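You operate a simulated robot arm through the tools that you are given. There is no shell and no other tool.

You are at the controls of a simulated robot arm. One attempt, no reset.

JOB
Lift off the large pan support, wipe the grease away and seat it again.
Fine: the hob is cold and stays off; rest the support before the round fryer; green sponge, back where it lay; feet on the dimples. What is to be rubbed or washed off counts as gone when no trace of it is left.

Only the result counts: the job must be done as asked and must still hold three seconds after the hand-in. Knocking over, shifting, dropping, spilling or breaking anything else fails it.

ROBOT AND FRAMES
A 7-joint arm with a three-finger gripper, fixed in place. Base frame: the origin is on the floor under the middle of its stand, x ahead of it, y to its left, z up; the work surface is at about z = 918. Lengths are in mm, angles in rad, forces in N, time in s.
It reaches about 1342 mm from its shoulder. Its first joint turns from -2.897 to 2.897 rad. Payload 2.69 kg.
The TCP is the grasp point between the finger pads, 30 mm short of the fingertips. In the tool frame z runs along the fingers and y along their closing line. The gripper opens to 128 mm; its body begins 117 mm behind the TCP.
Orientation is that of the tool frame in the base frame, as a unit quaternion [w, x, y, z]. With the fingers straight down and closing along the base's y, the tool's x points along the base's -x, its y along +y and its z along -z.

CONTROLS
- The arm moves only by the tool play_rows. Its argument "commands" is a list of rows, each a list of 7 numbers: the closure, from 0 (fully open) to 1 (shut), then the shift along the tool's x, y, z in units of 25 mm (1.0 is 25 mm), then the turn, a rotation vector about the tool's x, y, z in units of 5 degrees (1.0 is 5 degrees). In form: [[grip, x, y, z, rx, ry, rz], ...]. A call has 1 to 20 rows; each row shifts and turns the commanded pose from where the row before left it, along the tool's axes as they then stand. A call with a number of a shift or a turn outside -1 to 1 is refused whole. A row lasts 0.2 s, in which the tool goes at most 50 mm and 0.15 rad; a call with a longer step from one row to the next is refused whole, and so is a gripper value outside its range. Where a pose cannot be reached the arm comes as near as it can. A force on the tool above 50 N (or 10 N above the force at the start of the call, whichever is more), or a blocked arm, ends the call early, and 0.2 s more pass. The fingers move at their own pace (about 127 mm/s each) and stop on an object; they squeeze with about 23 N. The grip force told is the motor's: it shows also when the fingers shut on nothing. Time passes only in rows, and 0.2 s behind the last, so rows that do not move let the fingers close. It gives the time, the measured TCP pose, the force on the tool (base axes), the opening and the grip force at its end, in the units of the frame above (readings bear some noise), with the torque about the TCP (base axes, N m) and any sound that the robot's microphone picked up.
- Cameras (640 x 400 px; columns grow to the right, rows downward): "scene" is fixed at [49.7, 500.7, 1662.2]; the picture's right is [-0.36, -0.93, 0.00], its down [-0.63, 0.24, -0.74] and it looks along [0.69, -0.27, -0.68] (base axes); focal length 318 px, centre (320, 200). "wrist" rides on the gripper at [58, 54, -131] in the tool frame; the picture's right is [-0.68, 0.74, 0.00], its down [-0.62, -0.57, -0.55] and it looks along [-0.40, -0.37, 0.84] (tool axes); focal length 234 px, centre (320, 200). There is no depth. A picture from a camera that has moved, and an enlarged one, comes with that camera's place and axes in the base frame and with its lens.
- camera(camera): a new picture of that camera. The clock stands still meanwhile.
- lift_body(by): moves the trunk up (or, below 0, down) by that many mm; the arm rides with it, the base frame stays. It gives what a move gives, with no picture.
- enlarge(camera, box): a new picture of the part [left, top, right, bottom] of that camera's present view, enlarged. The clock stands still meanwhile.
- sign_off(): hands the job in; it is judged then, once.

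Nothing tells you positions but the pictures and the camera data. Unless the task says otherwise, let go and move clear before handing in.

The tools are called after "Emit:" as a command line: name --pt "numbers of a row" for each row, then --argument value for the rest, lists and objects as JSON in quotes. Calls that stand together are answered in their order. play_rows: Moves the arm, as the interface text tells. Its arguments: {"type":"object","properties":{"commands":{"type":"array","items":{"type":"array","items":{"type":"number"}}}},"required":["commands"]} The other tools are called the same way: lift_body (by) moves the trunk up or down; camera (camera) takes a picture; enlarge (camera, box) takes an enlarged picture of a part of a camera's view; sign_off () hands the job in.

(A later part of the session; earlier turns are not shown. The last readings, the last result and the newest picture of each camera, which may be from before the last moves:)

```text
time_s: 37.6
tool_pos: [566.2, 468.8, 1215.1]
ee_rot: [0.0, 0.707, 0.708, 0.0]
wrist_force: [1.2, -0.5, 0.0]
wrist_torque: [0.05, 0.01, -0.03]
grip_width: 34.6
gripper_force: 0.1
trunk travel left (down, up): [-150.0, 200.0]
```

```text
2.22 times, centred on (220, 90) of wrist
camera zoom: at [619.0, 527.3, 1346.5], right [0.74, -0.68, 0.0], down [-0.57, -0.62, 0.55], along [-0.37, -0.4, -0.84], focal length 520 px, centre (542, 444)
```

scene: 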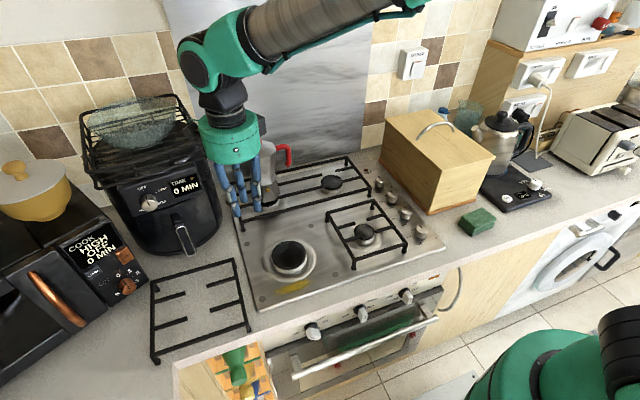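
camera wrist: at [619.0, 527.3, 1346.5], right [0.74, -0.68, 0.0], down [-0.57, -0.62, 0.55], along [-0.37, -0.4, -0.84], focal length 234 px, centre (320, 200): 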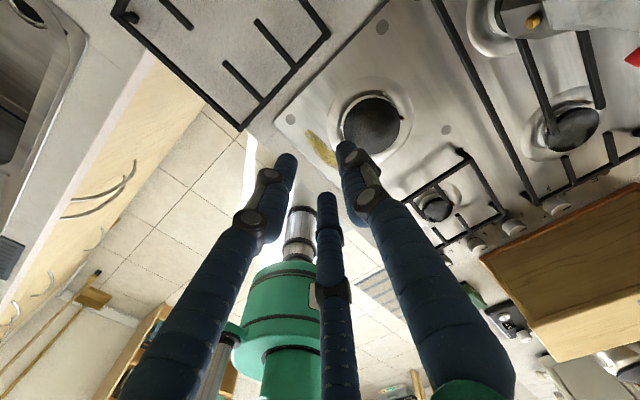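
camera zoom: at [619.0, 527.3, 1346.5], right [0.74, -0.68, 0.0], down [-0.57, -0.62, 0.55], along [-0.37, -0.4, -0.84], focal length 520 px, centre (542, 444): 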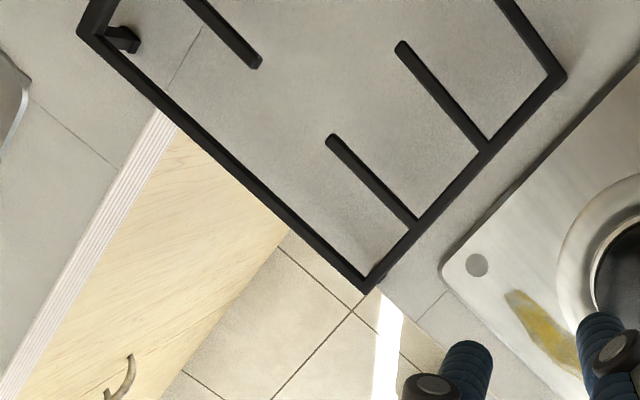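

The support rests on the counter and the grease lies around x 490–528, y 345–455, with dimples near (509, 485), (702, 484) and (702, 281). Next I'll go and look at the sponge.

Emit:
play_rows --pt "0.2 -1 0.15 0 0 0 0" --pt "0.2 -1 0.15 0 0 0 0" --pt "0.2 -1 0.15 0 0 0 0" --pt "0.2 -1 0.15 0 0 0 0" --pt "0.2 -1 0.15 0 0 0 0" --pt "0.2 -1 0.15 0 0 0 0" --pt "0.2 -1 0.15 0 0 0 0" --pt "0.2 -1 0.15 0 0 0 0" --pt "0.2 -1 0.15 0 0 0 0" --pt "0.2 -1 0.15 0 0 0 0" --pt "0.2 -1 0.15 0 0 0 0" --pt "0.2 -1 0.15 0 0 0 0" --pt "0.2 -1 0.15 0 0 0 0" --pt "0.2 -1 0.15 0 0 0 0" --pt "0.2 -1 0.15 0 0 0 0" --pt "0.2 -1 0.15 0 0 0 0" --pt "0.2 -1 0.15 0 0 0 0" --pt "0.2 -1 0.15 0 0 0 0" --pt "0.2 -1 0.15 0 0 0 0" --pt "0.2 -1 0.15 0 0 0 0"

Emit:
play_rows --pt "0.2 -0.8 0.1 0 0 0 0" --pt "0.2 -0.8 0.1 0 0 0 0" --pt "0.2 0 0 0 0 0 0"

Emit:
camera --camera "wrist"

Emit:
enlarge --camera "scene" --box '[430, 180, 530, 260]'

```text
time_s: 41.8
tool_pos: [642.8, -27.6, 1213.9]
ee_rot: [0.001, 0.708, 0.707, 0.001]
wrist_force: [-0.1, -0.6, 0.8]
wrist_torque: [0.0, -0.02, 0.01]
grip_width: 102.6
gripper_force: 0.1
trunk travel left (down, up): [-150.0, 200.0]
```

```text
time_s: 42.6
tool_pos: [648.8, -69.5, 1213.7]
ee_rot: [0.0, 0.707, 0.707, -0.001]
wrist_force: [0.7, -0.6, -0.3]
wrist_torque: [0.04, 0.02, 0.0]
grip_width: 102.7
gripper_force: 0.0
trunk travel left (down, up): [-150.0, 200.0]
```

```text
taken
camera wrist: at [701.7, -11.7, 1344.6], right [0.74, -0.68, 0.0], down [-0.57, -0.62, 0.55], along [-0.37, -0.4, -0.84], focal length 234 px, centre (320, 200)
```

wrist: 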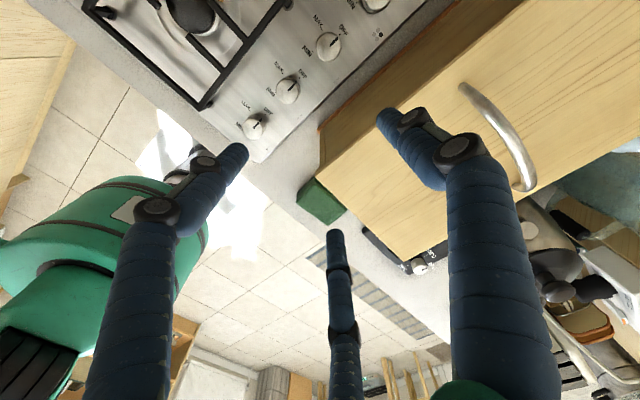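

```text
5.00 times, centred on (480, 220) of scene
camera zoom: at [49.7, 500.7, 1662.2], right [-0.36, -0.93, 0.0], down [-0.63, 0.24, -0.74], along [0.69, -0.27, -0.68], focal length 1589 px, centre (-480, 100)
```

zoom: 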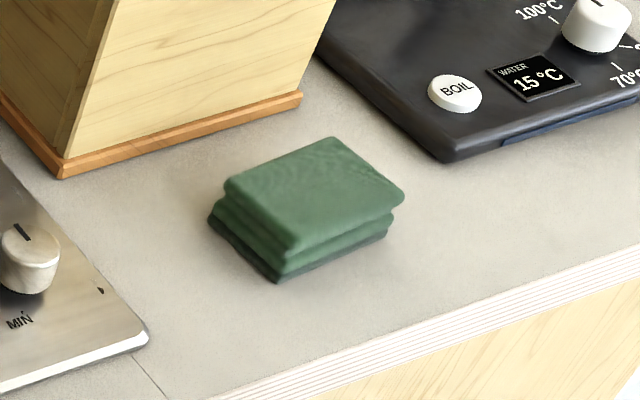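

The sponge is about 57 (x) by 93 (y) by 29 mm, centred near (512, -212). I'll turn the hand back so one finger takes the sponge's left end and the other two its long sides, and hover above it.

Emit:
play_rows --pt "0 0 0 0 0 0 -1" --pt "0 0 0 0 0 0 -1" --pt "0 0 0 0 0 0 -1" --pt "0 0 0 0 0 0 -1" --pt "0 0 0 0 0 0 -1" --pt "0 0 0 0 0 0 -1" --pt "0 0 0 0 0 0 -1" --pt "0 0 0 0 0 0 -1" --pt "0 0 0 0 0 0 -1" --pt "0 0 0 0 0 0 -1" --pt "0 0 0 0 0 0 -1" --pt "0 0 0 0 0 0 -1" --pt "0 0 0 0 0 0 -1" --pt "0 0 0 0 0 0 -1" --pt "0 0 0 0 0 0 -1" --pt "0 0 0 0 0 0 -1" --pt "0 0 0 0 0 0 -1" --pt "0 0 0 0 0 0 -1" --pt "0 0 0 0 0 0 0"

Emit:
play_rows --pt "0 0.9 -0.875 0.8 0 0 0" --pt "0 0.9 -0.875 0.8 0 0 0" --pt "0 0.9 -0.875 0.8 0 0 0" --pt "0 0.9 -0.875 0.8 0 0 0" --pt "0 0.9 -0.875 0.8 0 0 0" --pt "0 0.88 -0.875 0.8 0 0 0" --pt "0 0 0 0 0 0 0"

Emit:
camera --camera "wrist"

Emit:
camera --camera "scene"

```text
time_s: 46.6
tool_pos: [648.7, -70.0, 1214.9]
ee_rot: [0.0, -0.001, 1.0, -0.001]
wrist_force: [-0.1, -0.4, -0.7]
wrist_torque: [-0.02, -0.01, 0.03]
grip_width: 127.9
gripper_force: 0.1
trunk travel left (down, up): [-150.0, 200.0]
```

```text
time_s: 48.2
tool_pos: [513.3, -198.3, 1092.9]
ee_rot: [0.0, 0.0, 1.0, 0.0]
wrist_force: [-0.5, -0.4, 0.3]
wrist_torque: [0.03, 0.01, 0.0]
grip_width: 128.1
gripper_force: 0.0
trunk travel left (down, up): [-150.0, 200.0]
```

```text
taken
camera wrist: at [453.5, -145.2, 1224.0], right [0.68, 0.74, 0.0], down [0.62, -0.57, 0.55], along [0.4, -0.37, -0.84], focal length 234 px, centre (320, 200)
```

wrist: 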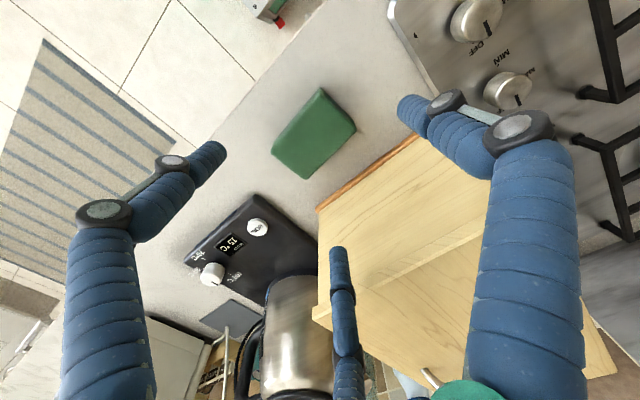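

```text
taken
```

scene: 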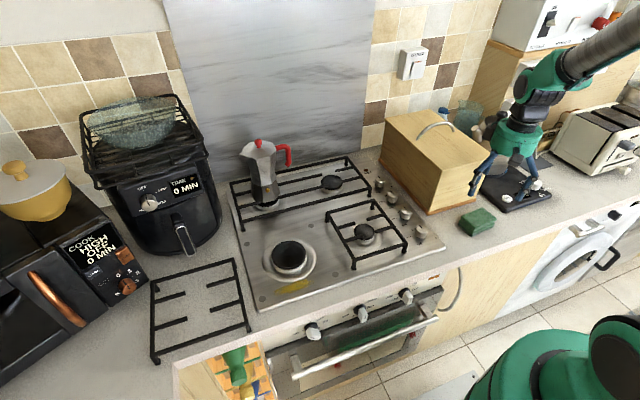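

Emit:
enlarge --camera "wrist" --box '[240, 70, 400, 190]'

```text
3.33 times, centred on (320, 130) of wrist
camera zoom: at [453.5, -145.2, 1224.0], right [0.68, 0.74, 0.0], down [0.62, -0.57, 0.55], along [0.4, -0.37, -0.84], focal length 781 px, centre (320, 433)
```

zoom: 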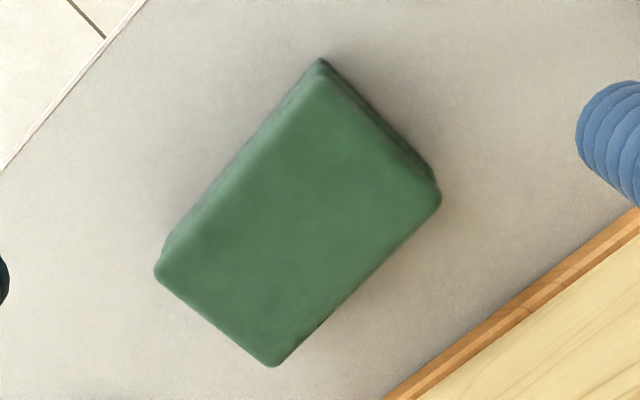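

The sponge's top corners are at about (484,-173), (542,-170), (548,-259) and (492,-263), so it is turned about 4.5° and the bread bin leaves room. I'll align the hand and descend partway.

Emit:
play_rows --pt "0 -0.14 -0.252 0 0 0 -0.9" --pt "0 0 0 0.8 0 0 0" --pt "0 0 0 0.8 0 0 0" --pt "0 0 0 0.8 0 0 0" --pt "0 0 0 0.8 0 0 0" --pt "0 0 0 0 0 0 0"

Emit:
camera --camera "wrist"

Emit:
enlarge --camera "scene" --box '[420, 120, 560, 250]'

```text
time_s: 49.6
tool_pos: [517.3, -206.6, 1013.4]
ee_rot: [0.0, -0.039, 0.999, 0.0]
wrist_force: [-0.5, 0.2, -0.7]
wrist_torque: [-0.02, 0.03, -0.01]
grip_width: 127.9
gripper_force: 0.0
trunk travel left (down, up): [-150.0, 200.0]
```

```text
taken
camera wrist: at [453.9, -158.6, 1144.2], right [0.62, 0.79, 0.0], down [0.66, -0.52, 0.55], along [0.43, -0.34, -0.84], focal length 234 px, centre (320, 200)
```

wrist: 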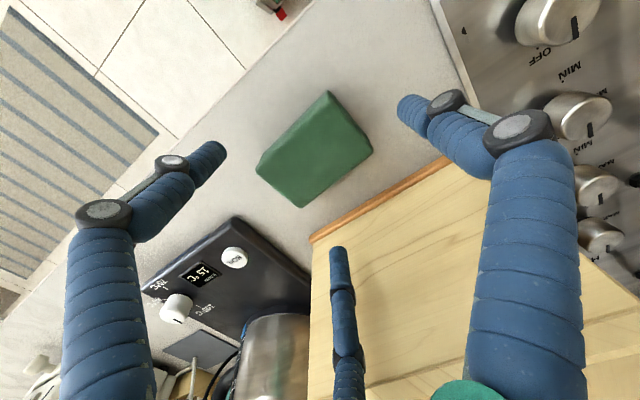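

```text
3.08 times, centred on (490, 185) of scene
camera zoom: at [49.7, 500.7, 1662.2], right [-0.36, -0.93, 0.0], down [-0.63, 0.24, -0.74], along [0.69, -0.27, -0.68], focal length 978 px, centre (-203, 246)
```

zoom: 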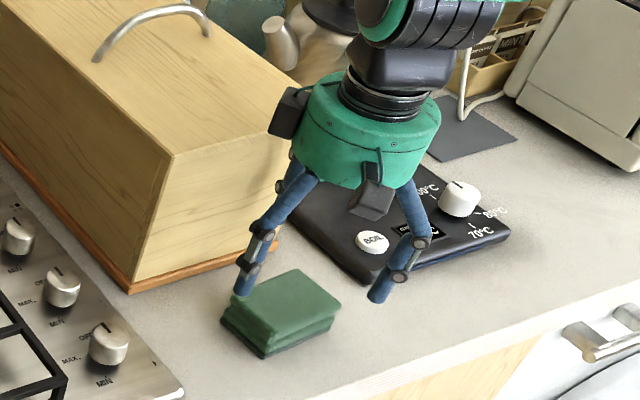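

The gripper's side boxes clear the bin by about 20 mm. Descending the rest of the way to the grasp height.

Emit:
play_rows --pt "0 0 0 0.5 0 0 0" --pt "0 0 0 0.5 0 0 0" --pt "0 0 0 0.4 0 0 0" --pt "0 0 0 0 0 0 0"

Emit:
camera --camera "wrist"

Emit:
enlarge --camera "scene" --box '[420, 140, 560, 250]'

```text
time_s: 50.6
tool_pos: [517.2, -205.3, 978.9]
ee_rot: [0.0, -0.039, 0.999, 0.0]
wrist_force: [0.1, 0.7, 0.0]
wrist_torque: [0.02, -0.03, -0.02]
grip_width: 127.9
gripper_force: 0.1
trunk travel left (down, up): [-150.0, 200.0]
```

```text
taken
camera wrist: at [453.2, -157.9, 1110.0], right [0.62, 0.79, 0.0], down [0.66, -0.52, 0.55], along [0.43, -0.34, -0.84], focal length 234 px, centre (320, 200)
```

wrist: 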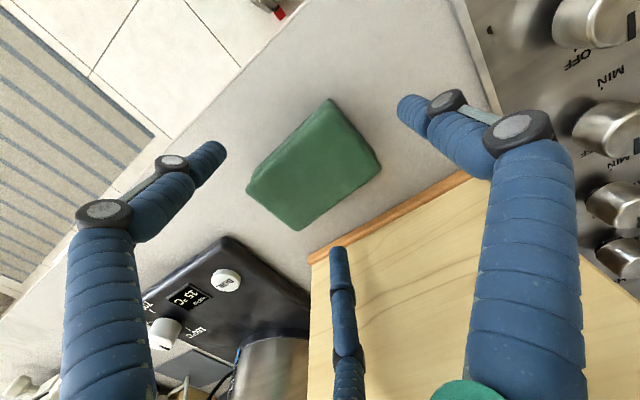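

```text
3.64 times, centred on (490, 195) of scene
camera zoom: at [49.7, 500.7, 1662.2], right [-0.36, -0.93, 0.0], down [-0.63, 0.24, -0.74], along [0.69, -0.27, -0.68], focal length 1156 px, centre (-298, 218)
```

zoom: 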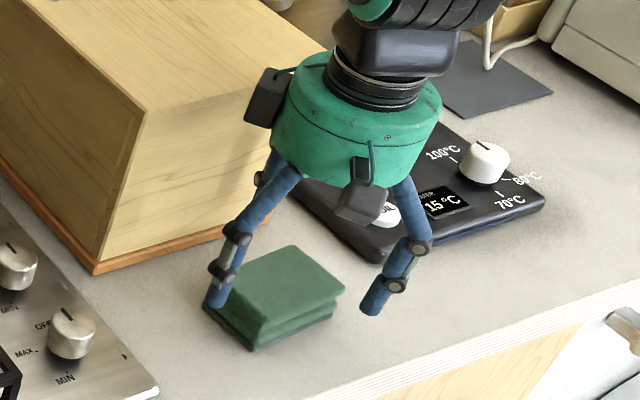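

Emit:
play_rows --pt "0 0 0 0.4 0 0 0" --pt "0 0 0 0.36 0 0 0" --pt "0 0 0 0 0 0 0"

Emit:
play_rows --pt "0.3 0 0 0 0 0 0" --pt "0.35 0 0 0 0 0 0" --pt "0.4 0 0 0 0 0 0" --pt "0.4 0 0 0 0 0 0"

Emit:
camera --camera "wrist"

```text
time_s: 51.4
tool_pos: [516.7, -207.5, 961.3]
ee_rot: [0.0, -0.04, 0.999, 0.0]
wrist_force: [0.4, 0.3, -0.2]
wrist_torque: [-0.01, 0.0, -0.01]
grip_width: 128.0
gripper_force: 0.2
trunk travel left (down, up): [-150.0, 200.0]
```

```text
time_s: 52.4
tool_pos: [516.7, -205.8, 960.6]
ee_rot: [0.0, -0.039, 0.999, 0.0]
wrist_force: [1.1, 0.1, 0.7]
wrist_torque: [0.02, 0.03, -0.02]
grip_width: 77.0
gripper_force: 0.0
trunk travel left (down, up): [-150.0, 200.0]
```

```text
taken
camera wrist: at [453.4, -158.3, 1091.3], right [0.62, 0.79, 0.0], down [0.66, -0.52, 0.55], along [0.43, -0.34, -0.84], focal length 234 px, centre (320, 200)
```

wrist: 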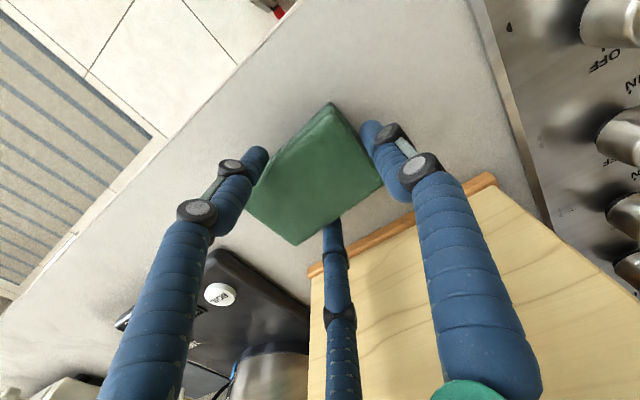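

Emit:
play_rows --pt "0.45 0 0 0 0 0 0" --pt "0.5 0 0 0 0 0 0" --pt "0.55 0 0 0 0 0 0" --pt "0.6 0 0 0 0 0 0" --pt "0.7 0 0 0 0 0 0" --pt "0.7 0 0 0 0 0 0"

Emit:
camera --camera "wrist"

```text
time_s: 53.8
tool_pos: [516.4, -205.7, 960.1]
ee_rot: [0.0, -0.04, 0.999, 0.001]
wrist_force: [1.2, 1.4, 2.4]
wrist_torque: [0.13, 0.01, 0.0]
grip_width: 72.1
gripper_force: 23.0
trunk travel left (down, up): [-150.0, 200.0]
```

```text
taken
camera wrist: at [453.4, -158.2, 1091.3], right [0.62, 0.79, 0.0], down [0.66, -0.52, 0.55], along [0.43, -0.34, -0.84], focal length 234 px, centre (320, 200)
```

wrist: 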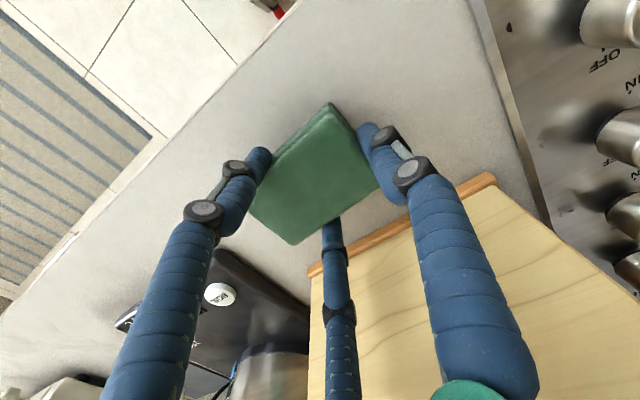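

The sponge is held at 72 mm with full grip force, hardly displaced. Test lift.

Emit:
play_rows --pt "0.9 0 0 -0.2 0 0 0" --pt "0.9 0 0 -0.4 0 0 0" --pt "0.9 0 0 -0.8 0 0 0" --pt "0.9 0 0 -1 0 0 0" --pt "0.9 0 0 -1 0 0 0" --pt "0.9 0 0 -1 0 0 0" --pt "0.9 0 0 -1 0 0 0" --pt "0.9 0 0 -0.6 0 0 0" --pt "0.9 0 0 0 0 0 0"

Emit:
camera --camera "wrist"

Emit:
enlarge --camera "scene" --box '[420, 100, 560, 250]'

```text
time_s: 55.8
tool_pos: [516.5, -205.2, 1111.2]
ee_rot: [0.0, -0.039, 0.999, 0.0]
wrist_force: [-0.8, 0.5, -0.4]
wrist_torque: [0.01, 0.0, 0.03]
grip_width: 71.9
gripper_force: 22.8
trunk travel left (down, up): [-150.0, 200.0]
```

```text
taken
camera wrist: at [453.7, -157.0, 1241.6], right [0.62, 0.79, 0.0], down [0.66, -0.52, 0.55], along [0.43, -0.34, -0.84], focal length 234 px, centre (320, 200)
```

wrist: 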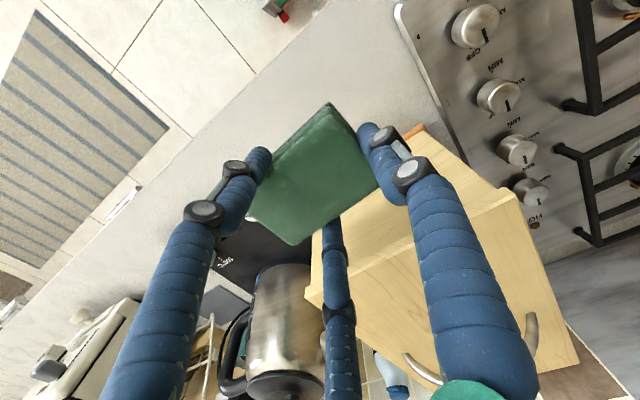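

```text
2.67 times, centred on (490, 175) of scene
camera zoom: at [49.7, 500.7, 1662.2], right [-0.36, -0.93, 0.0], down [-0.63, 0.24, -0.74], along [0.69, -0.27, -0.68], focal length 847 px, centre (-133, 267)
```

zoom: 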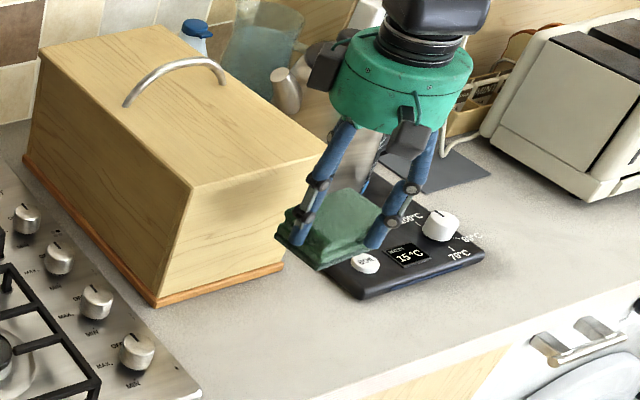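

The sponge is held well. I'll carry it over the hob to above the grease.

Emit:
play_rows --pt "0.9 0 0 0 0 0 0.9" --pt "0.9 0 1 0 0 0 0" --pt "0.9 0 1 0 0 0 0" --pt "0.9 0 1 0 0 0 0" --pt "0.9 0 1 0 0 0 0" --pt "0.9 0 1 0 0 0 0" --pt "0.9 0 1 0 0 0 0" --pt "0.9 0 1 0 0 0 0" --pt "0.9 0 1 0 0 0 0" --pt "0.9 0 1 0 0 0 0" --pt "0.9 0 1 0 0 0 0" --pt "0.9 0 1 0 0 0 0" --pt "0.9 0 1 0 0 0 0" --pt "0.9 0 1 0 0 0 0" --pt "0.9 0 1 0 0 0 0" --pt "0.9 0 1 0 0 0 0" --pt "0.9 0 1 0 0 0 0" --pt "0.9 0 1 0 0 0 0" --pt "0.9 0 1 0 0 0 0" --pt "0.9 0 0 0 0 0 0"

Emit:
play_rows --pt "0.9 0.1 1 0 0 0 0" --pt "0.9 0.1 1 0 0 0 0" --pt "0.9 0.1 1 0 0 0 0" --pt "0.9 0.1 1 0 0 0 0" --pt "0.9 0.1 1 0 0 0 0" --pt "0.9 0.1 1 0 0 0 0" --pt "0.9 0 0 0 0 0 0"

Emit:
camera --camera "wrist"

Emit:
enlarge --camera "scene" --box '[200, 160, 360, 320]'

```text
time_s: 60.0
tool_pos: [517.2, 244.4, 1110.9]
ee_rot: [0.001, 0.0, 1.0, 0.0]
wrist_force: [0.6, 0.2, -0.6]
wrist_torque: [-0.02, 0.03, -0.04]
grip_width: 72.0
gripper_force: 23.2
trunk travel left (down, up): [-150.0, 200.0]
```

```text
time_s: 61.6
tool_pos: [499.8, 393.4, 1110.3]
ee_rot: [0.0, 0.0, 1.0, 0.0]
wrist_force: [0.5, 0.1, -0.6]
wrist_torque: [-0.01, -0.03, 0.01]
grip_width: 72.0
gripper_force: 23.5
trunk travel left (down, up): [-150.0, 200.0]
```

```text
taken
camera wrist: at [441.4, 446.0, 1240.7], right [0.68, 0.74, 0.0], down [0.62, -0.57, 0.55], along [0.4, -0.37, -0.84], focal length 234 px, centre (320, 200)
```

wrist: 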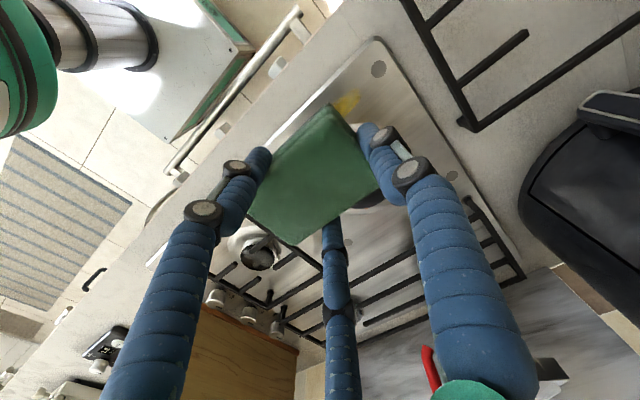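

```text
2.50 times, centred on (280, 240) of scene
camera zoom: at [49.7, 500.7, 1662.2], right [-0.36, -0.93, 0.0], down [-0.63, 0.24, -0.74], along [0.69, -0.27, -0.68], focal length 794 px, centre (420, 100)
```

zoom: 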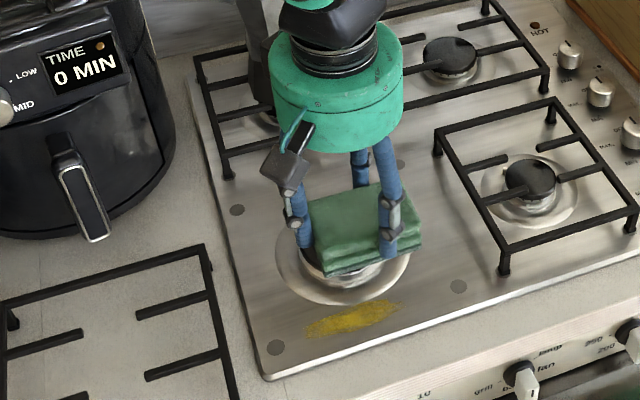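

Emit:
play_rows --pt "0.9 0 0.64 0 0 0 0" --pt "0.9 0 0 0.8 0 0 0" --pt "0.9 0 0 0.8 0 0 0" --pt "0.9 0 0 0.8 0 0 0" --pt "0.9 0 0 0.8 0 0 0" --pt "0.9 0 0 0.8 0 0 0" --pt "0.9 0 0 0.6 0 0 0" --pt "0.9 0 0 0.4 0 0 0" --pt "0.9 0 0 0.2 0 0 0" --pt "0.9 0 0 0 0 0 0"

Emit:
play_rows --pt "0.9 0 0 0.1 0 0 0" --pt "0.9 0 0 0 0 0 0"

Emit:
camera --camera "wrist"

Emit:
enlarge --camera "scene" --box '[200, 160, 360, 320]'

```text
time_s: 63.8
tool_pos: [502.1, 408.6, 979.3]
ee_rot: [0.0, 0.0, 1.0, 0.0]
wrist_force: [-0.4, -0.5, -0.4]
wrist_torque: [0.0, -0.01, -0.02]
grip_width: 71.9
gripper_force: 22.7
trunk travel left (down, up): [-150.0, 200.0]
```

```text
time_s: 64.4
tool_pos: [502.1, 408.7, 977.2]
ee_rot: [0.0, 0.0, 1.0, 0.0]
wrist_force: [0.6, 0.6, -0.6]
wrist_torque: [-0.01, -0.01, -0.03]
grip_width: 71.8
gripper_force: 23.1
trunk travel left (down, up): [-150.0, 200.0]
```

```text
taken
camera wrist: at [443.2, 462.3, 1107.6], right [0.68, 0.74, 0.0], down [0.62, -0.57, 0.55], along [0.4, -0.37, -0.84], focal length 234 px, centre (320, 200)
```

wrist: 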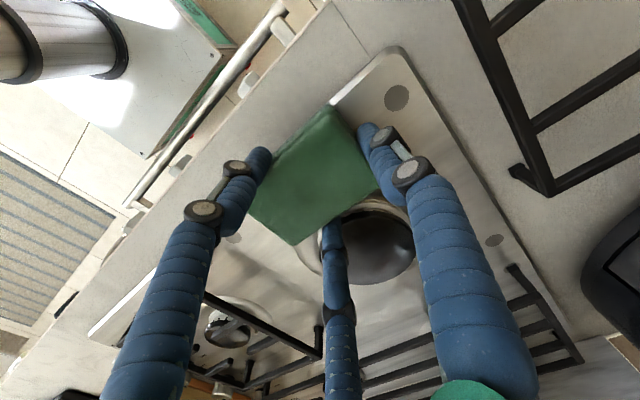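

```text
2.50 times, centred on (280, 240) of scene
camera zoom: at [49.7, 500.7, 1662.2], right [-0.36, -0.93, 0.0], down [-0.63, 0.24, -0.74], along [0.69, -0.27, -0.68], focal length 794 px, centre (420, 100)
```

zoom: 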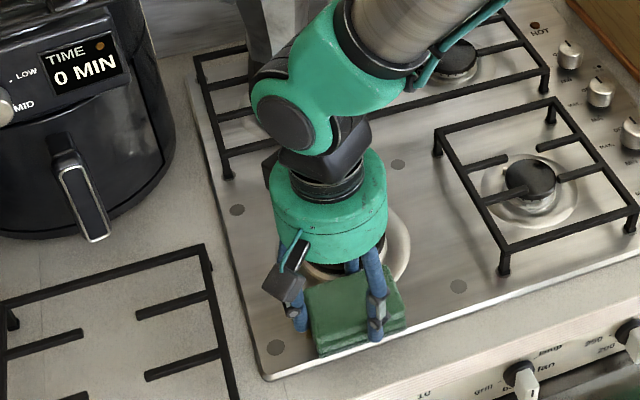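

Emit:
play_rows --pt "0.9 0 0 0.1 0 0 0" --pt "0.9 0 0 0.1 0 0 0" --pt "0.9 0 0 0 0 0 0"

Emit:
play_rows --pt "0.9 0 0 0.1 0 0 0" --pt "0.9 0 0 0 0 0 0"

Emit:
play_rows --pt "0.9 0 0 0.1 0 0 0" --pt "0.9 0 0 0 0 0 0"

```text
time_s: 65.2
tool_pos: [502.8, 409.3, 972.6]
ee_rot: [0.001, 0.0, 1.0, 0.0]
wrist_force: [0.3, 0.2, -0.1]
wrist_torque: [0.03, -0.03, -0.03]
grip_width: 71.8
gripper_force: 23.3
trunk travel left (down, up): [-150.0, 200.0]
```

```text
time_s: 65.8
tool_pos: [503.5, 409.5, 970.5]
ee_rot: [0.0, 0.0, 1.0, -0.001]
wrist_force: [-0.3, 0.2, 0.4]
wrist_torque: [0.01, -0.01, 0.02]
grip_width: 71.7
gripper_force: 23.5
trunk travel left (down, up): [-150.0, 200.0]
```

```text
time_s: 66.4
tool_pos: [501.8, 409.1, 968.9]
ee_rot: [0.001, 0.0, 1.0, 0.0]
wrist_force: [-0.1, -1.9, 2.5]
wrist_torque: [0.04, 0.0, -0.03]
grip_width: 71.7
gripper_force: 22.9
trunk travel left (down, up): [-150.0, 200.0]
```

Contact begins at z≈967.5. I'll press slightly more, then sweep.

Emit:
play_rows --pt "0.9 0 0 0.06 0 0 0" --pt "0.9 0 0 0 0 0 0"

Emit:
play_rows --pt "0.9 0 0.3 0 0 0 0" --pt "0.9 0 0.4 0 0 0 0" --pt "0.9 0 0.4 0 0 0 0" --pt "0.9 0 0.4 0 0 0 0" --pt "0.9 0 0 0 0 0 0"

```text
time_s: 67.0
tool_pos: [501.5, 410.2, 968.4]
ee_rot: [0.001, 0.0, 1.0, 0.001]
wrist_force: [0.5, -4.4, 21.6]
wrist_torque: [-0.57, 0.09, 0.02]
grip_width: 72.1
gripper_force: 22.9
trunk travel left (down, up): [-150.0, 200.0]
```

```text
time_s: 68.2
tool_pos: [500.8, 447.1, 966.7]
ee_rot: [-0.001, 0.0, 1.0, 0.001]
wrist_force: [0.3, -4.9, 19.3]
wrist_torque: [-0.5, -0.03, 0.01]
grip_width: 72.1
gripper_force: 23.6
trunk travel left (down, up): [-150.0, 200.0]
```

Emit:
play_rows --pt "0.9 0 0.3 -0.02 0 0 0" --pt "0.9 0 -0.4 0 0 0 0" --pt "0.9 0 -0.4 0 0 0 0" --pt "0.9 0 -0.4 0 0 0 0" --pt "0.9 0 -0.4 0 0 0 0" --pt "0.9 0 -0.4 0 0 0 0" --pt "0.9 0 -0.4 0 0 0 0" --pt "0.9 0 -0.4 0 0 0 0" --pt "0.9 0 -0.4 0 0 0 0" --pt "0.9 0 -0.4 0 0 0 0" --pt "0.9 0 -0.4 0 0 0 0" --pt "0.9 0 -0.4 0 0 0 0" --pt "0.9 0 -0.3 0 0 0 0" --pt "0.9 0 0 0 0 0 0"

Emit:
camera --camera "wrist"

Emit:
enlarge --camera "scene" --box '[200, 160, 360, 320]'

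```text
time_s: 71.2
tool_pos: [502.0, 335.2, 968.8]
ee_rot: [-0.001, 0.0, 1.0, -0.001]
wrist_force: [1.1, -0.6, 5.4]
wrist_torque: [-0.14, -0.01, -0.02]
grip_width: 71.8
gripper_force: 22.8
trunk travel left (down, up): [-150.0, 200.0]
```

```text
taken
camera wrist: at [442.5, 389.0, 1098.1], right [0.68, 0.74, 0.0], down [0.62, -0.57, 0.55], along [0.4, -0.37, -0.84], focal length 234 px, centre (320, 200)
```

wrist: 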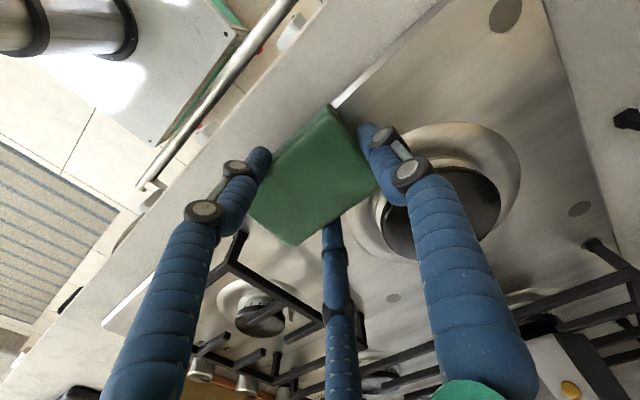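

```text
2.50 times, centred on (280, 240) of scene
camera zoom: at [49.7, 500.7, 1662.2], right [-0.36, -0.93, 0.0], down [-0.63, 0.24, -0.74], along [0.69, -0.27, -0.68], focal length 794 px, centre (420, 100)
```

zoom: 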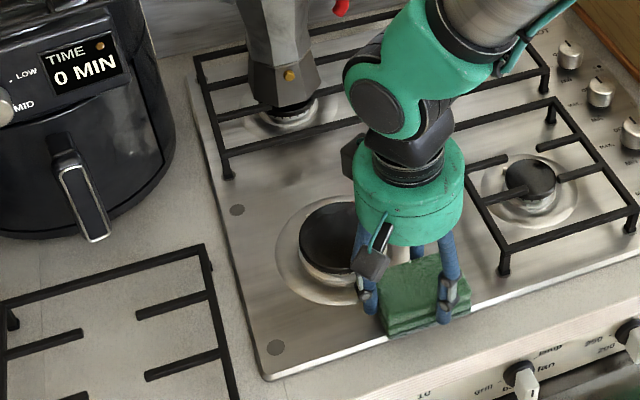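

The visible grease has gone where the sponge passed. I'll make more passes at slightly different depths.

Emit:
play_rows --pt "0.9 -0.28 0 0 0 0 0" --pt "0.9 0 0.5 0 0 0 0" --pt "0.9 0 0.5 0 0 0 0" --pt "0.9 0 0.5 0 0 0 0" --pt "0.9 0 0.5 0 0 0 0" --pt "0.9 0 0.5 0 0 0 0" --pt "0.9 0 0.5 0 0 0 0" --pt "0.9 0 0.5 0 0 0 0" --pt "0.9 0 0.5 0 0 0 0" --pt "0.9 0 0.5 0 0 0 0" --pt "0.9 0.4 0 0 0 0 0" --pt "0.9 0 0 0 0 0 0"

Emit:
play_rows --pt "0.9 0 -0.5 0 0 0 0" --pt "0.9 0 -0.5 0 0 0 0" --pt "0.9 0 -0.5 0 0 0 0" --pt "0.9 0 -0.5 0 0 0 0" --pt "0.9 0 -0.5 0 0 0 0" --pt "0.9 0 -0.5 0 0 0 0" --pt "0.9 0 -0.5 0 0 0 0" --pt "0.9 0 -0.5 0 0 0 0" --pt "0.9 0 -0.5 0 0 0 0" --pt "0.9 -0.2 0 0 0 0 0" --pt "0.9 0 0.5 0 0 0 0" --pt "0.9 0 0.5 0 0 0 0" --pt "0.9 0 0.5 0 0 0 0" --pt "0.9 0 0.5 0 0 0 0" --pt "0.9 0 0.5 0 0 0 0" --pt "0.9 0 0.5 0 0 0 0" --pt "0.9 0 0.5 0 0 0 0" --pt "0.9 0 0 0 0 0 0"

```text
time_s: 73.8
tool_pos: [497.4, 449.7, 966.4]
ee_rot: [0.0, 0.0, 1.0, 0.001]
wrist_force: [-2.8, 0.4, 5.7]
wrist_torque: [-0.08, 0.07, -0.07]
grip_width: 71.6
gripper_force: 23.3
trunk travel left (down, up): [-150.0, 200.0]
```

```text
time_s: 77.6
tool_pos: [504.6, 424.9, 966.7]
ee_rot: [0.0, 0.0, 1.0, 0.0]
wrist_force: [-0.8, -1.3, 10.2]
wrist_torque: [-0.26, 0.05, 0.02]
grip_width: 71.7
gripper_force: 22.9
trunk travel left (down, up): [-150.0, 200.0]
```

Now lift and move aside to inspect.

Emit:
play_rows --pt "0.9 0 0 -0.3 0 0 0" --pt "0.9 0 0 -0.8 0 0 0" --pt "0.9 0 0 -1 0 0 0" --pt "0.9 0 0 -1 0 0 0" --pt "0.9 0 0 -1 0 0 0" --pt "0.9 0 0 -1 0 0 0" --pt "0.9 0 0 -0.9 0 0 0" --pt "0.9 0 -1 0 0 0 0" --pt "0.9 0 -1 0 0 0 0" --pt "0.9 0 -1 0 0 0 0" --pt "0.9 0 -1 0 0 0 0" --pt "0.9 0 -1 0 0 0 0" --pt "0.9 0 -1 0 0 0 0" --pt "0.9 0 0 0 0 0 0"

Emit:
camera --camera "wrist"

Emit:
enlarge --camera "scene" --box '[225, 225, 345, 315]'

```text
time_s: 80.6
tool_pos: [502.2, 273.4, 1119.5]
ee_rot: [-0.001, 0.0, 1.0, 0.0]
wrist_force: [0.2, 0.3, -0.1]
wrist_torque: [0.07, -0.03, 0.0]
grip_width: 71.8
gripper_force: 23.1
trunk travel left (down, up): [-150.0, 200.0]
```

```text
taken
camera wrist: at [443.8, 326.1, 1249.9], right [0.68, 0.74, 0.0], down [0.62, -0.57, 0.55], along [0.4, -0.37, -0.84], focal length 234 px, centre (320, 200)
```

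wrist: 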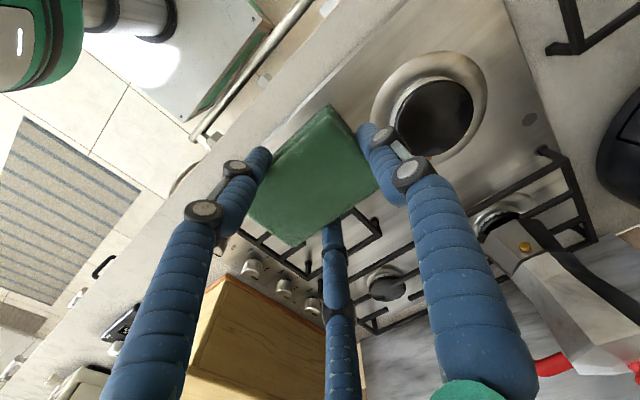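

```text
4.44 times, centred on (285, 270) of scene
camera zoom: at [49.7, 500.7, 1662.2], right [-0.36, -0.93, 0.0], down [-0.63, 0.24, -0.74], along [0.69, -0.27, -0.68], focal length 1412 px, centre (476, -111)
```

zoom: 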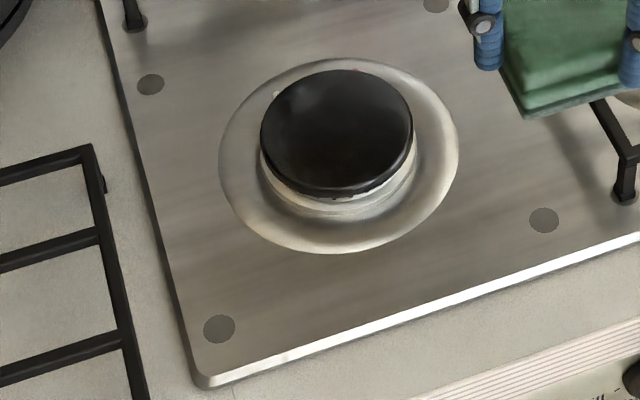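

Emit:
enlarge --camera "scene" --box '[255, 265, 330, 312]'

Emit:
enlarge --camera "wrist" --box '[320, 0, 540, 150]'

```text
8.51 times, centred on (292, 288) of scene
camera zoom: at [49.7, 500.7, 1662.2], right [-0.36, -0.93, 0.0], down [-0.63, 0.24, -0.74], along [0.69, -0.27, -0.68], focal length 2704 px, centre (554, -553)
```

zoom: 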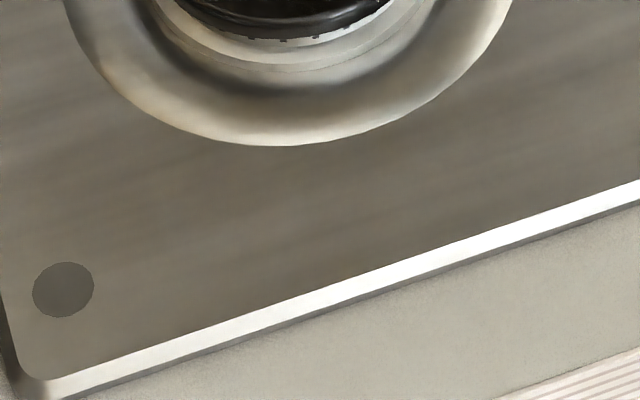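

```text
2.67 times, centred on (430, 75) of wrist
camera zoom: at [443.8, 326.1, 1249.9], right [0.68, 0.74, 0.0], down [0.62, -0.57, 0.55], along [0.4, -0.37, -0.84], focal length 624 px, centre (27, 533)
```

zoom: 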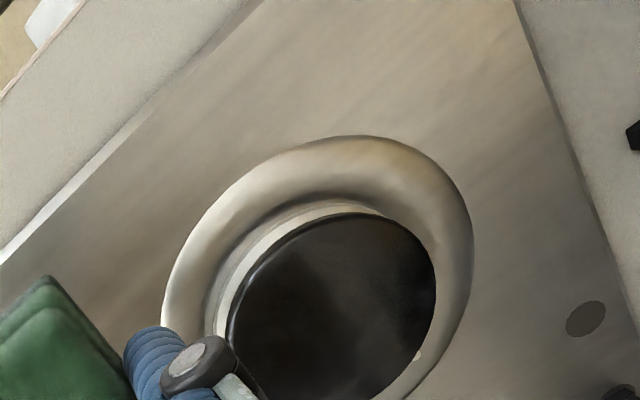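

The patch looks clean. A faint warm tint on the burner ring needs a closer check, with comparison to the other rings.

Emit:
enlarge --camera "scene" --box '[258, 235, 322, 285]'

Emit:
enlarge --camera "scene" --box '[235, 170, 345, 300]'

Emit:
enlarge --camera "wrist" --box '[380, 30, 500, 120]'

```text
8.00 times, centred on (290, 260) of scene
camera zoom: at [49.7, 500.7, 1662.2], right [-0.36, -0.93, 0.0], down [-0.63, 0.24, -0.74], along [0.69, -0.27, -0.68], focal length 2542 px, centre (560, -280)
```

zoom: 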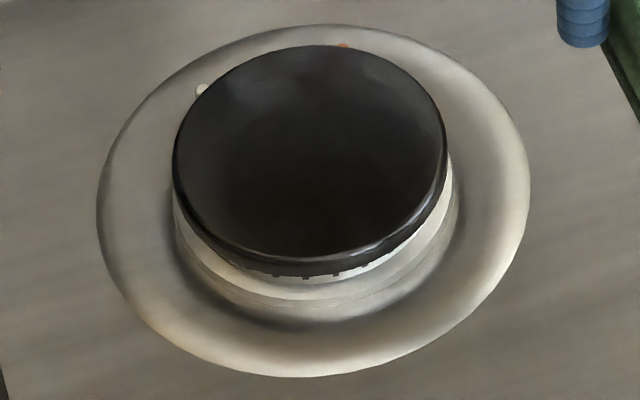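

```text
3.08 times, centred on (290, 235) of scene
camera zoom: at [49.7, 500.7, 1662.2], right [-0.36, -0.93, 0.0], down [-0.63, 0.24, -0.74], along [0.69, -0.27, -0.68], focal length 978 px, centre (412, 92)
```

zoom: 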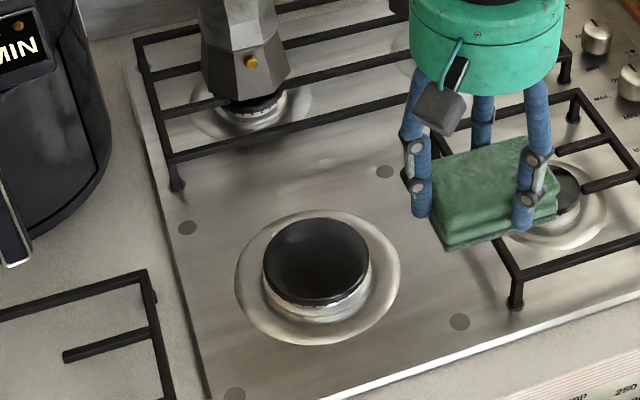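

```text
4.44 times, centred on (440, 75) of wrist
camera zoom: at [443.8, 326.1, 1249.9], right [0.68, 0.74, 0.0], down [0.62, -0.57, 0.55], along [0.4, -0.37, -0.84], focal length 1041 px, centre (-213, 756)
```

zoom: 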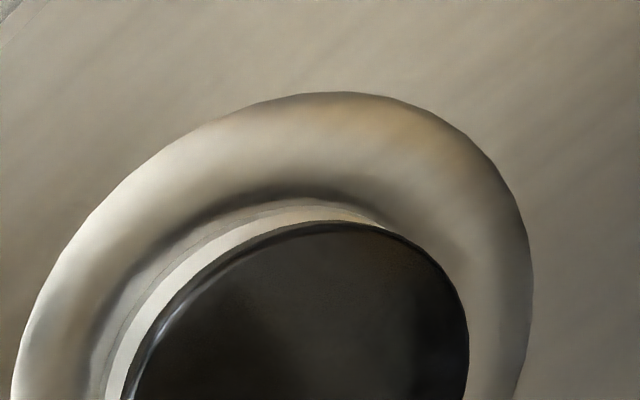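

The tint is just a smooth reflection in the metal and the grease patch itself is gone. I'll return the sponge to where it lay.

Emit:
play_rows --pt "0.9 0 -0.962 0 0 0 0" --pt "0.9 0 -0.962 0 0 0 0" --pt "0.9 0 -0.962 0 0 0 0" --pt "0.9 0 -0.962 0 0 0 0" --pt "0.9 0 -0.962 0 0 0 0" --pt "0.9 0 -0.962 0 0 0 0" --pt "0.9 0 -0.962 0 0 0 0" --pt "0.9 0 -0.962 0 0 0 0" --pt "0.9 0 -0.962 0 0 0 0" --pt "0.9 0 -0.962 0 0 0 0" --pt "0.9 0 -0.962 0 0 0 0" --pt "0.9 0 -0.962 0 0 0 0" --pt "0.9 0 -0.962 0 0 0 0" --pt "0.9 0 -0.962 0 0 0 0" --pt "0.9 0 -0.962 0 0 0 0" --pt "0.9 0 -0.962 0 0 0 0" --pt "0.9 0 -0.962 0 0 0 0" --pt "0.9 0 -0.962 0 0 0 0" --pt "0.9 -0.26 -0.962 0 0 0 0" --pt "0.9 -0.26 -0.962 0 0 0 0"

Emit:
play_rows --pt "0.9 0 0 0 0 0 -0.9" --pt "0.9 0 0 0.8 0 0 0" --pt "0.9 0 0 0.8 0 0 0" --pt "0.9 0 0 0.8 0 0 0" --pt "0.9 0 0 0.8 0 0 0" --pt "0.9 0 0 0.8 0 0 0" --pt "0.9 0 0 0.8 0 0 0" --pt "0.9 0 0 0.6 0 0 0" --pt "0.9 0 0 0.4 0 0 0" --pt "0.9 0 0 0 0 0 0"

Emit:
camera --camera "wrist"

Emit:
enlarge --camera "scene" --box '[420, 140, 560, 250]'

```text
time_s: 84.8
tool_pos: [517.3, -208.4, 1117.3]
ee_rot: [0.0, 0.0, 1.0, 0.0]
wrist_force: [-0.2, 0.1, -0.4]
wrist_torque: [-0.02, 0.04, 0.02]
grip_width: 71.6
gripper_force: 22.8
trunk travel left (down, up): [-150.0, 200.0]
```

```text
time_s: 87.0
tool_pos: [516.6, -208.0, 970.8]
ee_rot: [0.0, -0.04, 0.999, -0.001]
wrist_force: [0.6, 0.0, -0.2]
wrist_torque: [-0.01, 0.02, -0.01]
grip_width: 71.5
gripper_force: 23.7
trunk travel left (down, up): [-150.0, 200.0]
```

```text
taken
camera wrist: at [453.7, -159.2, 1102.5], right [0.62, 0.79, 0.0], down [0.66, -0.52, 0.55], along [0.43, -0.34, -0.84], focal length 234 px, centre (320, 200)
```

wrist: 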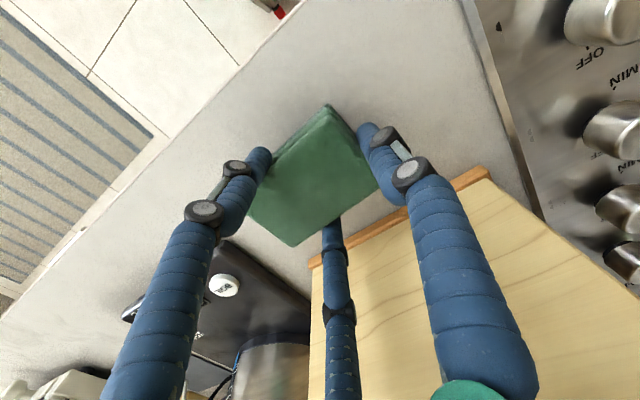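

```text
3.64 times, centred on (490, 195) of scene
camera zoom: at [49.7, 500.7, 1662.2], right [-0.36, -0.93, 0.0], down [-0.63, 0.24, -0.74], along [0.69, -0.27, -0.68], focal length 1156 px, centre (-298, 218)
```

zoom: 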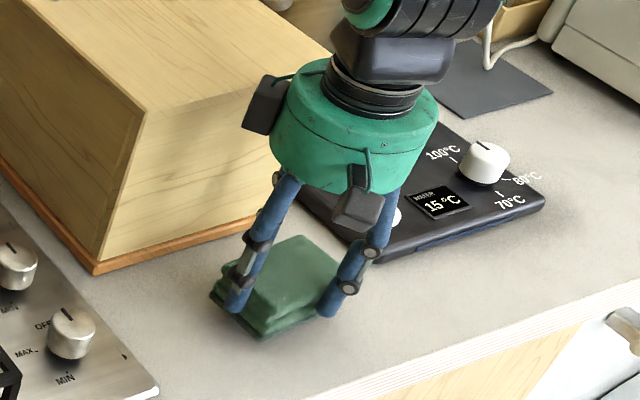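

Emit:
play_rows --pt "0.9 0 0 0.2 0 0 0" --pt "0.9 0 0 0.14 0 0 0" --pt "0.9 0 0 0 0 0 0"

Emit:
play_rows --pt "0.9 0 0 0.08 0 0 0" --pt "0.9 0 0 0 0 0 0"

```text
time_s: 87.8
tool_pos: [516.4, -208.1, 964.3]
ee_rot: [0.0, -0.04, 0.999, 0.0]
wrist_force: [0.8, 0.4, 0.3]
wrist_torque: [0.01, 0.01, 0.0]
grip_width: 71.5
gripper_force: 22.8
trunk travel left (down, up): [-150.0, 200.0]
```

```text
time_s: 88.4
tool_pos: [517.0, -208.7, 960.9]
ee_rot: [0.0, -0.039, 0.999, 0.0]
wrist_force: [0.1, -0.4, 0.6]
wrist_torque: [-0.01, -0.02, 0.02]
grip_width: 71.5
gripper_force: 23.3
trunk travel left (down, up): [-150.0, 200.0]
```

Emit:
play_rows --pt "0.9 0 0 0.05 0 0 0" --pt "0.9 0 0 0 0 0 0"

Emit:
play_rows --pt "0.4 0 0 0 0 0 0" --pt "0.3 0 0 0 0 0 0" --pt "0.1 0 0 0 0 0 0" --pt "0 0 0 0 0 0 0" --pt "0 0 0 0 0 0 0"

Emit:
camera --camera "wrist"

```text
time_s: 89.0
tool_pos: [516.1, -208.4, 960.1]
ee_rot: [0.0, -0.039, 0.999, 0.0]
wrist_force: [-0.4, -0.5, -0.4]
wrist_torque: [0.01, 0.01, -0.02]
grip_width: 71.6
gripper_force: 23.3
trunk travel left (down, up): [-150.0, 200.0]
```

```text
time_s: 90.2
tool_pos: [516.3, -207.0, 959.3]
ee_rot: [0.0, -0.039, 0.999, 0.0]
wrist_force: [0.3, 0.1, 0.1]
wrist_torque: [-0.01, -0.01, -0.01]
grip_width: 127.9
gripper_force: 0.0
trunk travel left (down, up): [-150.0, 200.0]
```

```text
taken
camera wrist: at [452.9, -159.5, 1091.1], right [0.62, 0.79, 0.0], down [0.66, -0.52, 0.55], along [0.43, -0.34, -0.84], focal length 234 px, centre (320, 200)
```

wrist: 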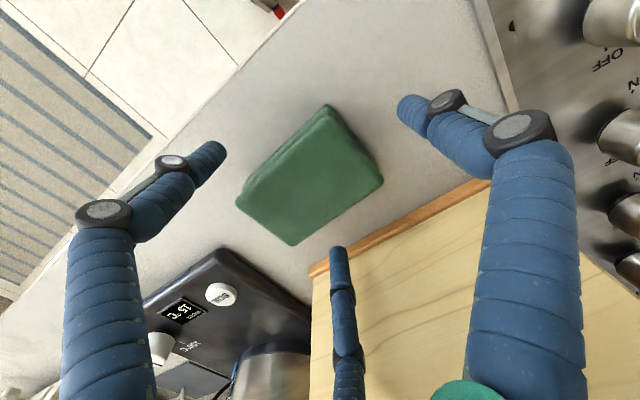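

Emit:
play_rows --pt "0 0 0 -0.3 0 0 0" --pt "0 0 0 -0.7 0 0 0" --pt "0 0 0 -0.9 0 0 0" --pt "0 0 0 -0.9 0 0 0" --pt "0 0 0 -0.9 0 0 0" --pt "0 0 0 -0.9 0 0 0" --pt "0 0 0 -0.77 0 0 0" --pt "0 0 0 0 0 0 0.9" --pt "0 0.16 0.24 0 0 0 0" --pt "0 0 0 0 0 0 0"

Emit:
enlarge --camera "wrist" --box '[240, 70, 400, 190]'

Emit:
enlarge --camera "scene" --box '[430, 180, 530, 260]'

```text
time_s: 92.4
tool_pos: [513.0, -200.9, 1094.0]
ee_rot: [0.0, 0.001, 1.0, 0.0]
wrist_force: [0.5, 0.7, -0.4]
wrist_torque: [-0.02, 0.0, -0.03]
grip_width: 128.1
gripper_force: 0.0
trunk travel left (down, up): [-150.0, 200.0]
```

```text
3.33 times, centred on (320, 130) of wrist
camera zoom: at [453.8, -148.6, 1225.2], right [0.68, 0.74, 0.0], down [0.62, -0.57, 0.55], along [0.4, -0.37, -0.84], focal length 781 px, centre (320, 433)
```

zoom: 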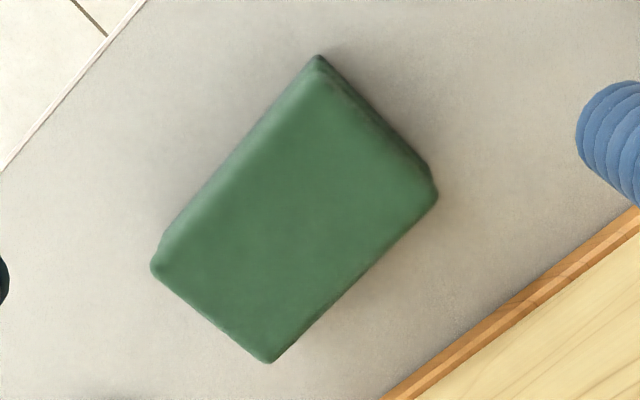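

```text
5.00 times, centred on (480, 220) of scene
camera zoom: at [49.7, 500.7, 1662.2], right [-0.36, -0.93, 0.0], down [-0.63, 0.24, -0.74], along [0.69, -0.27, -0.68], focal length 1589 px, centre (-480, 100)
```

zoom: 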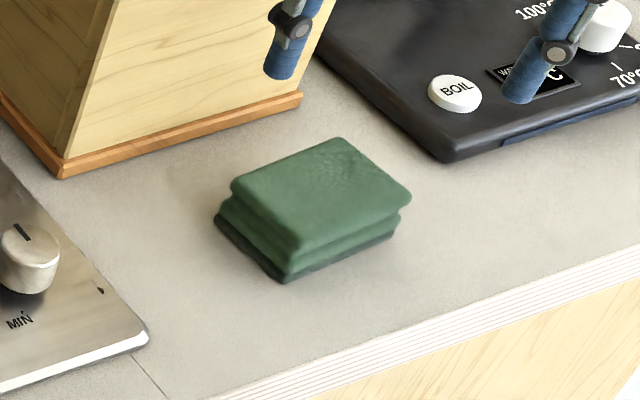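

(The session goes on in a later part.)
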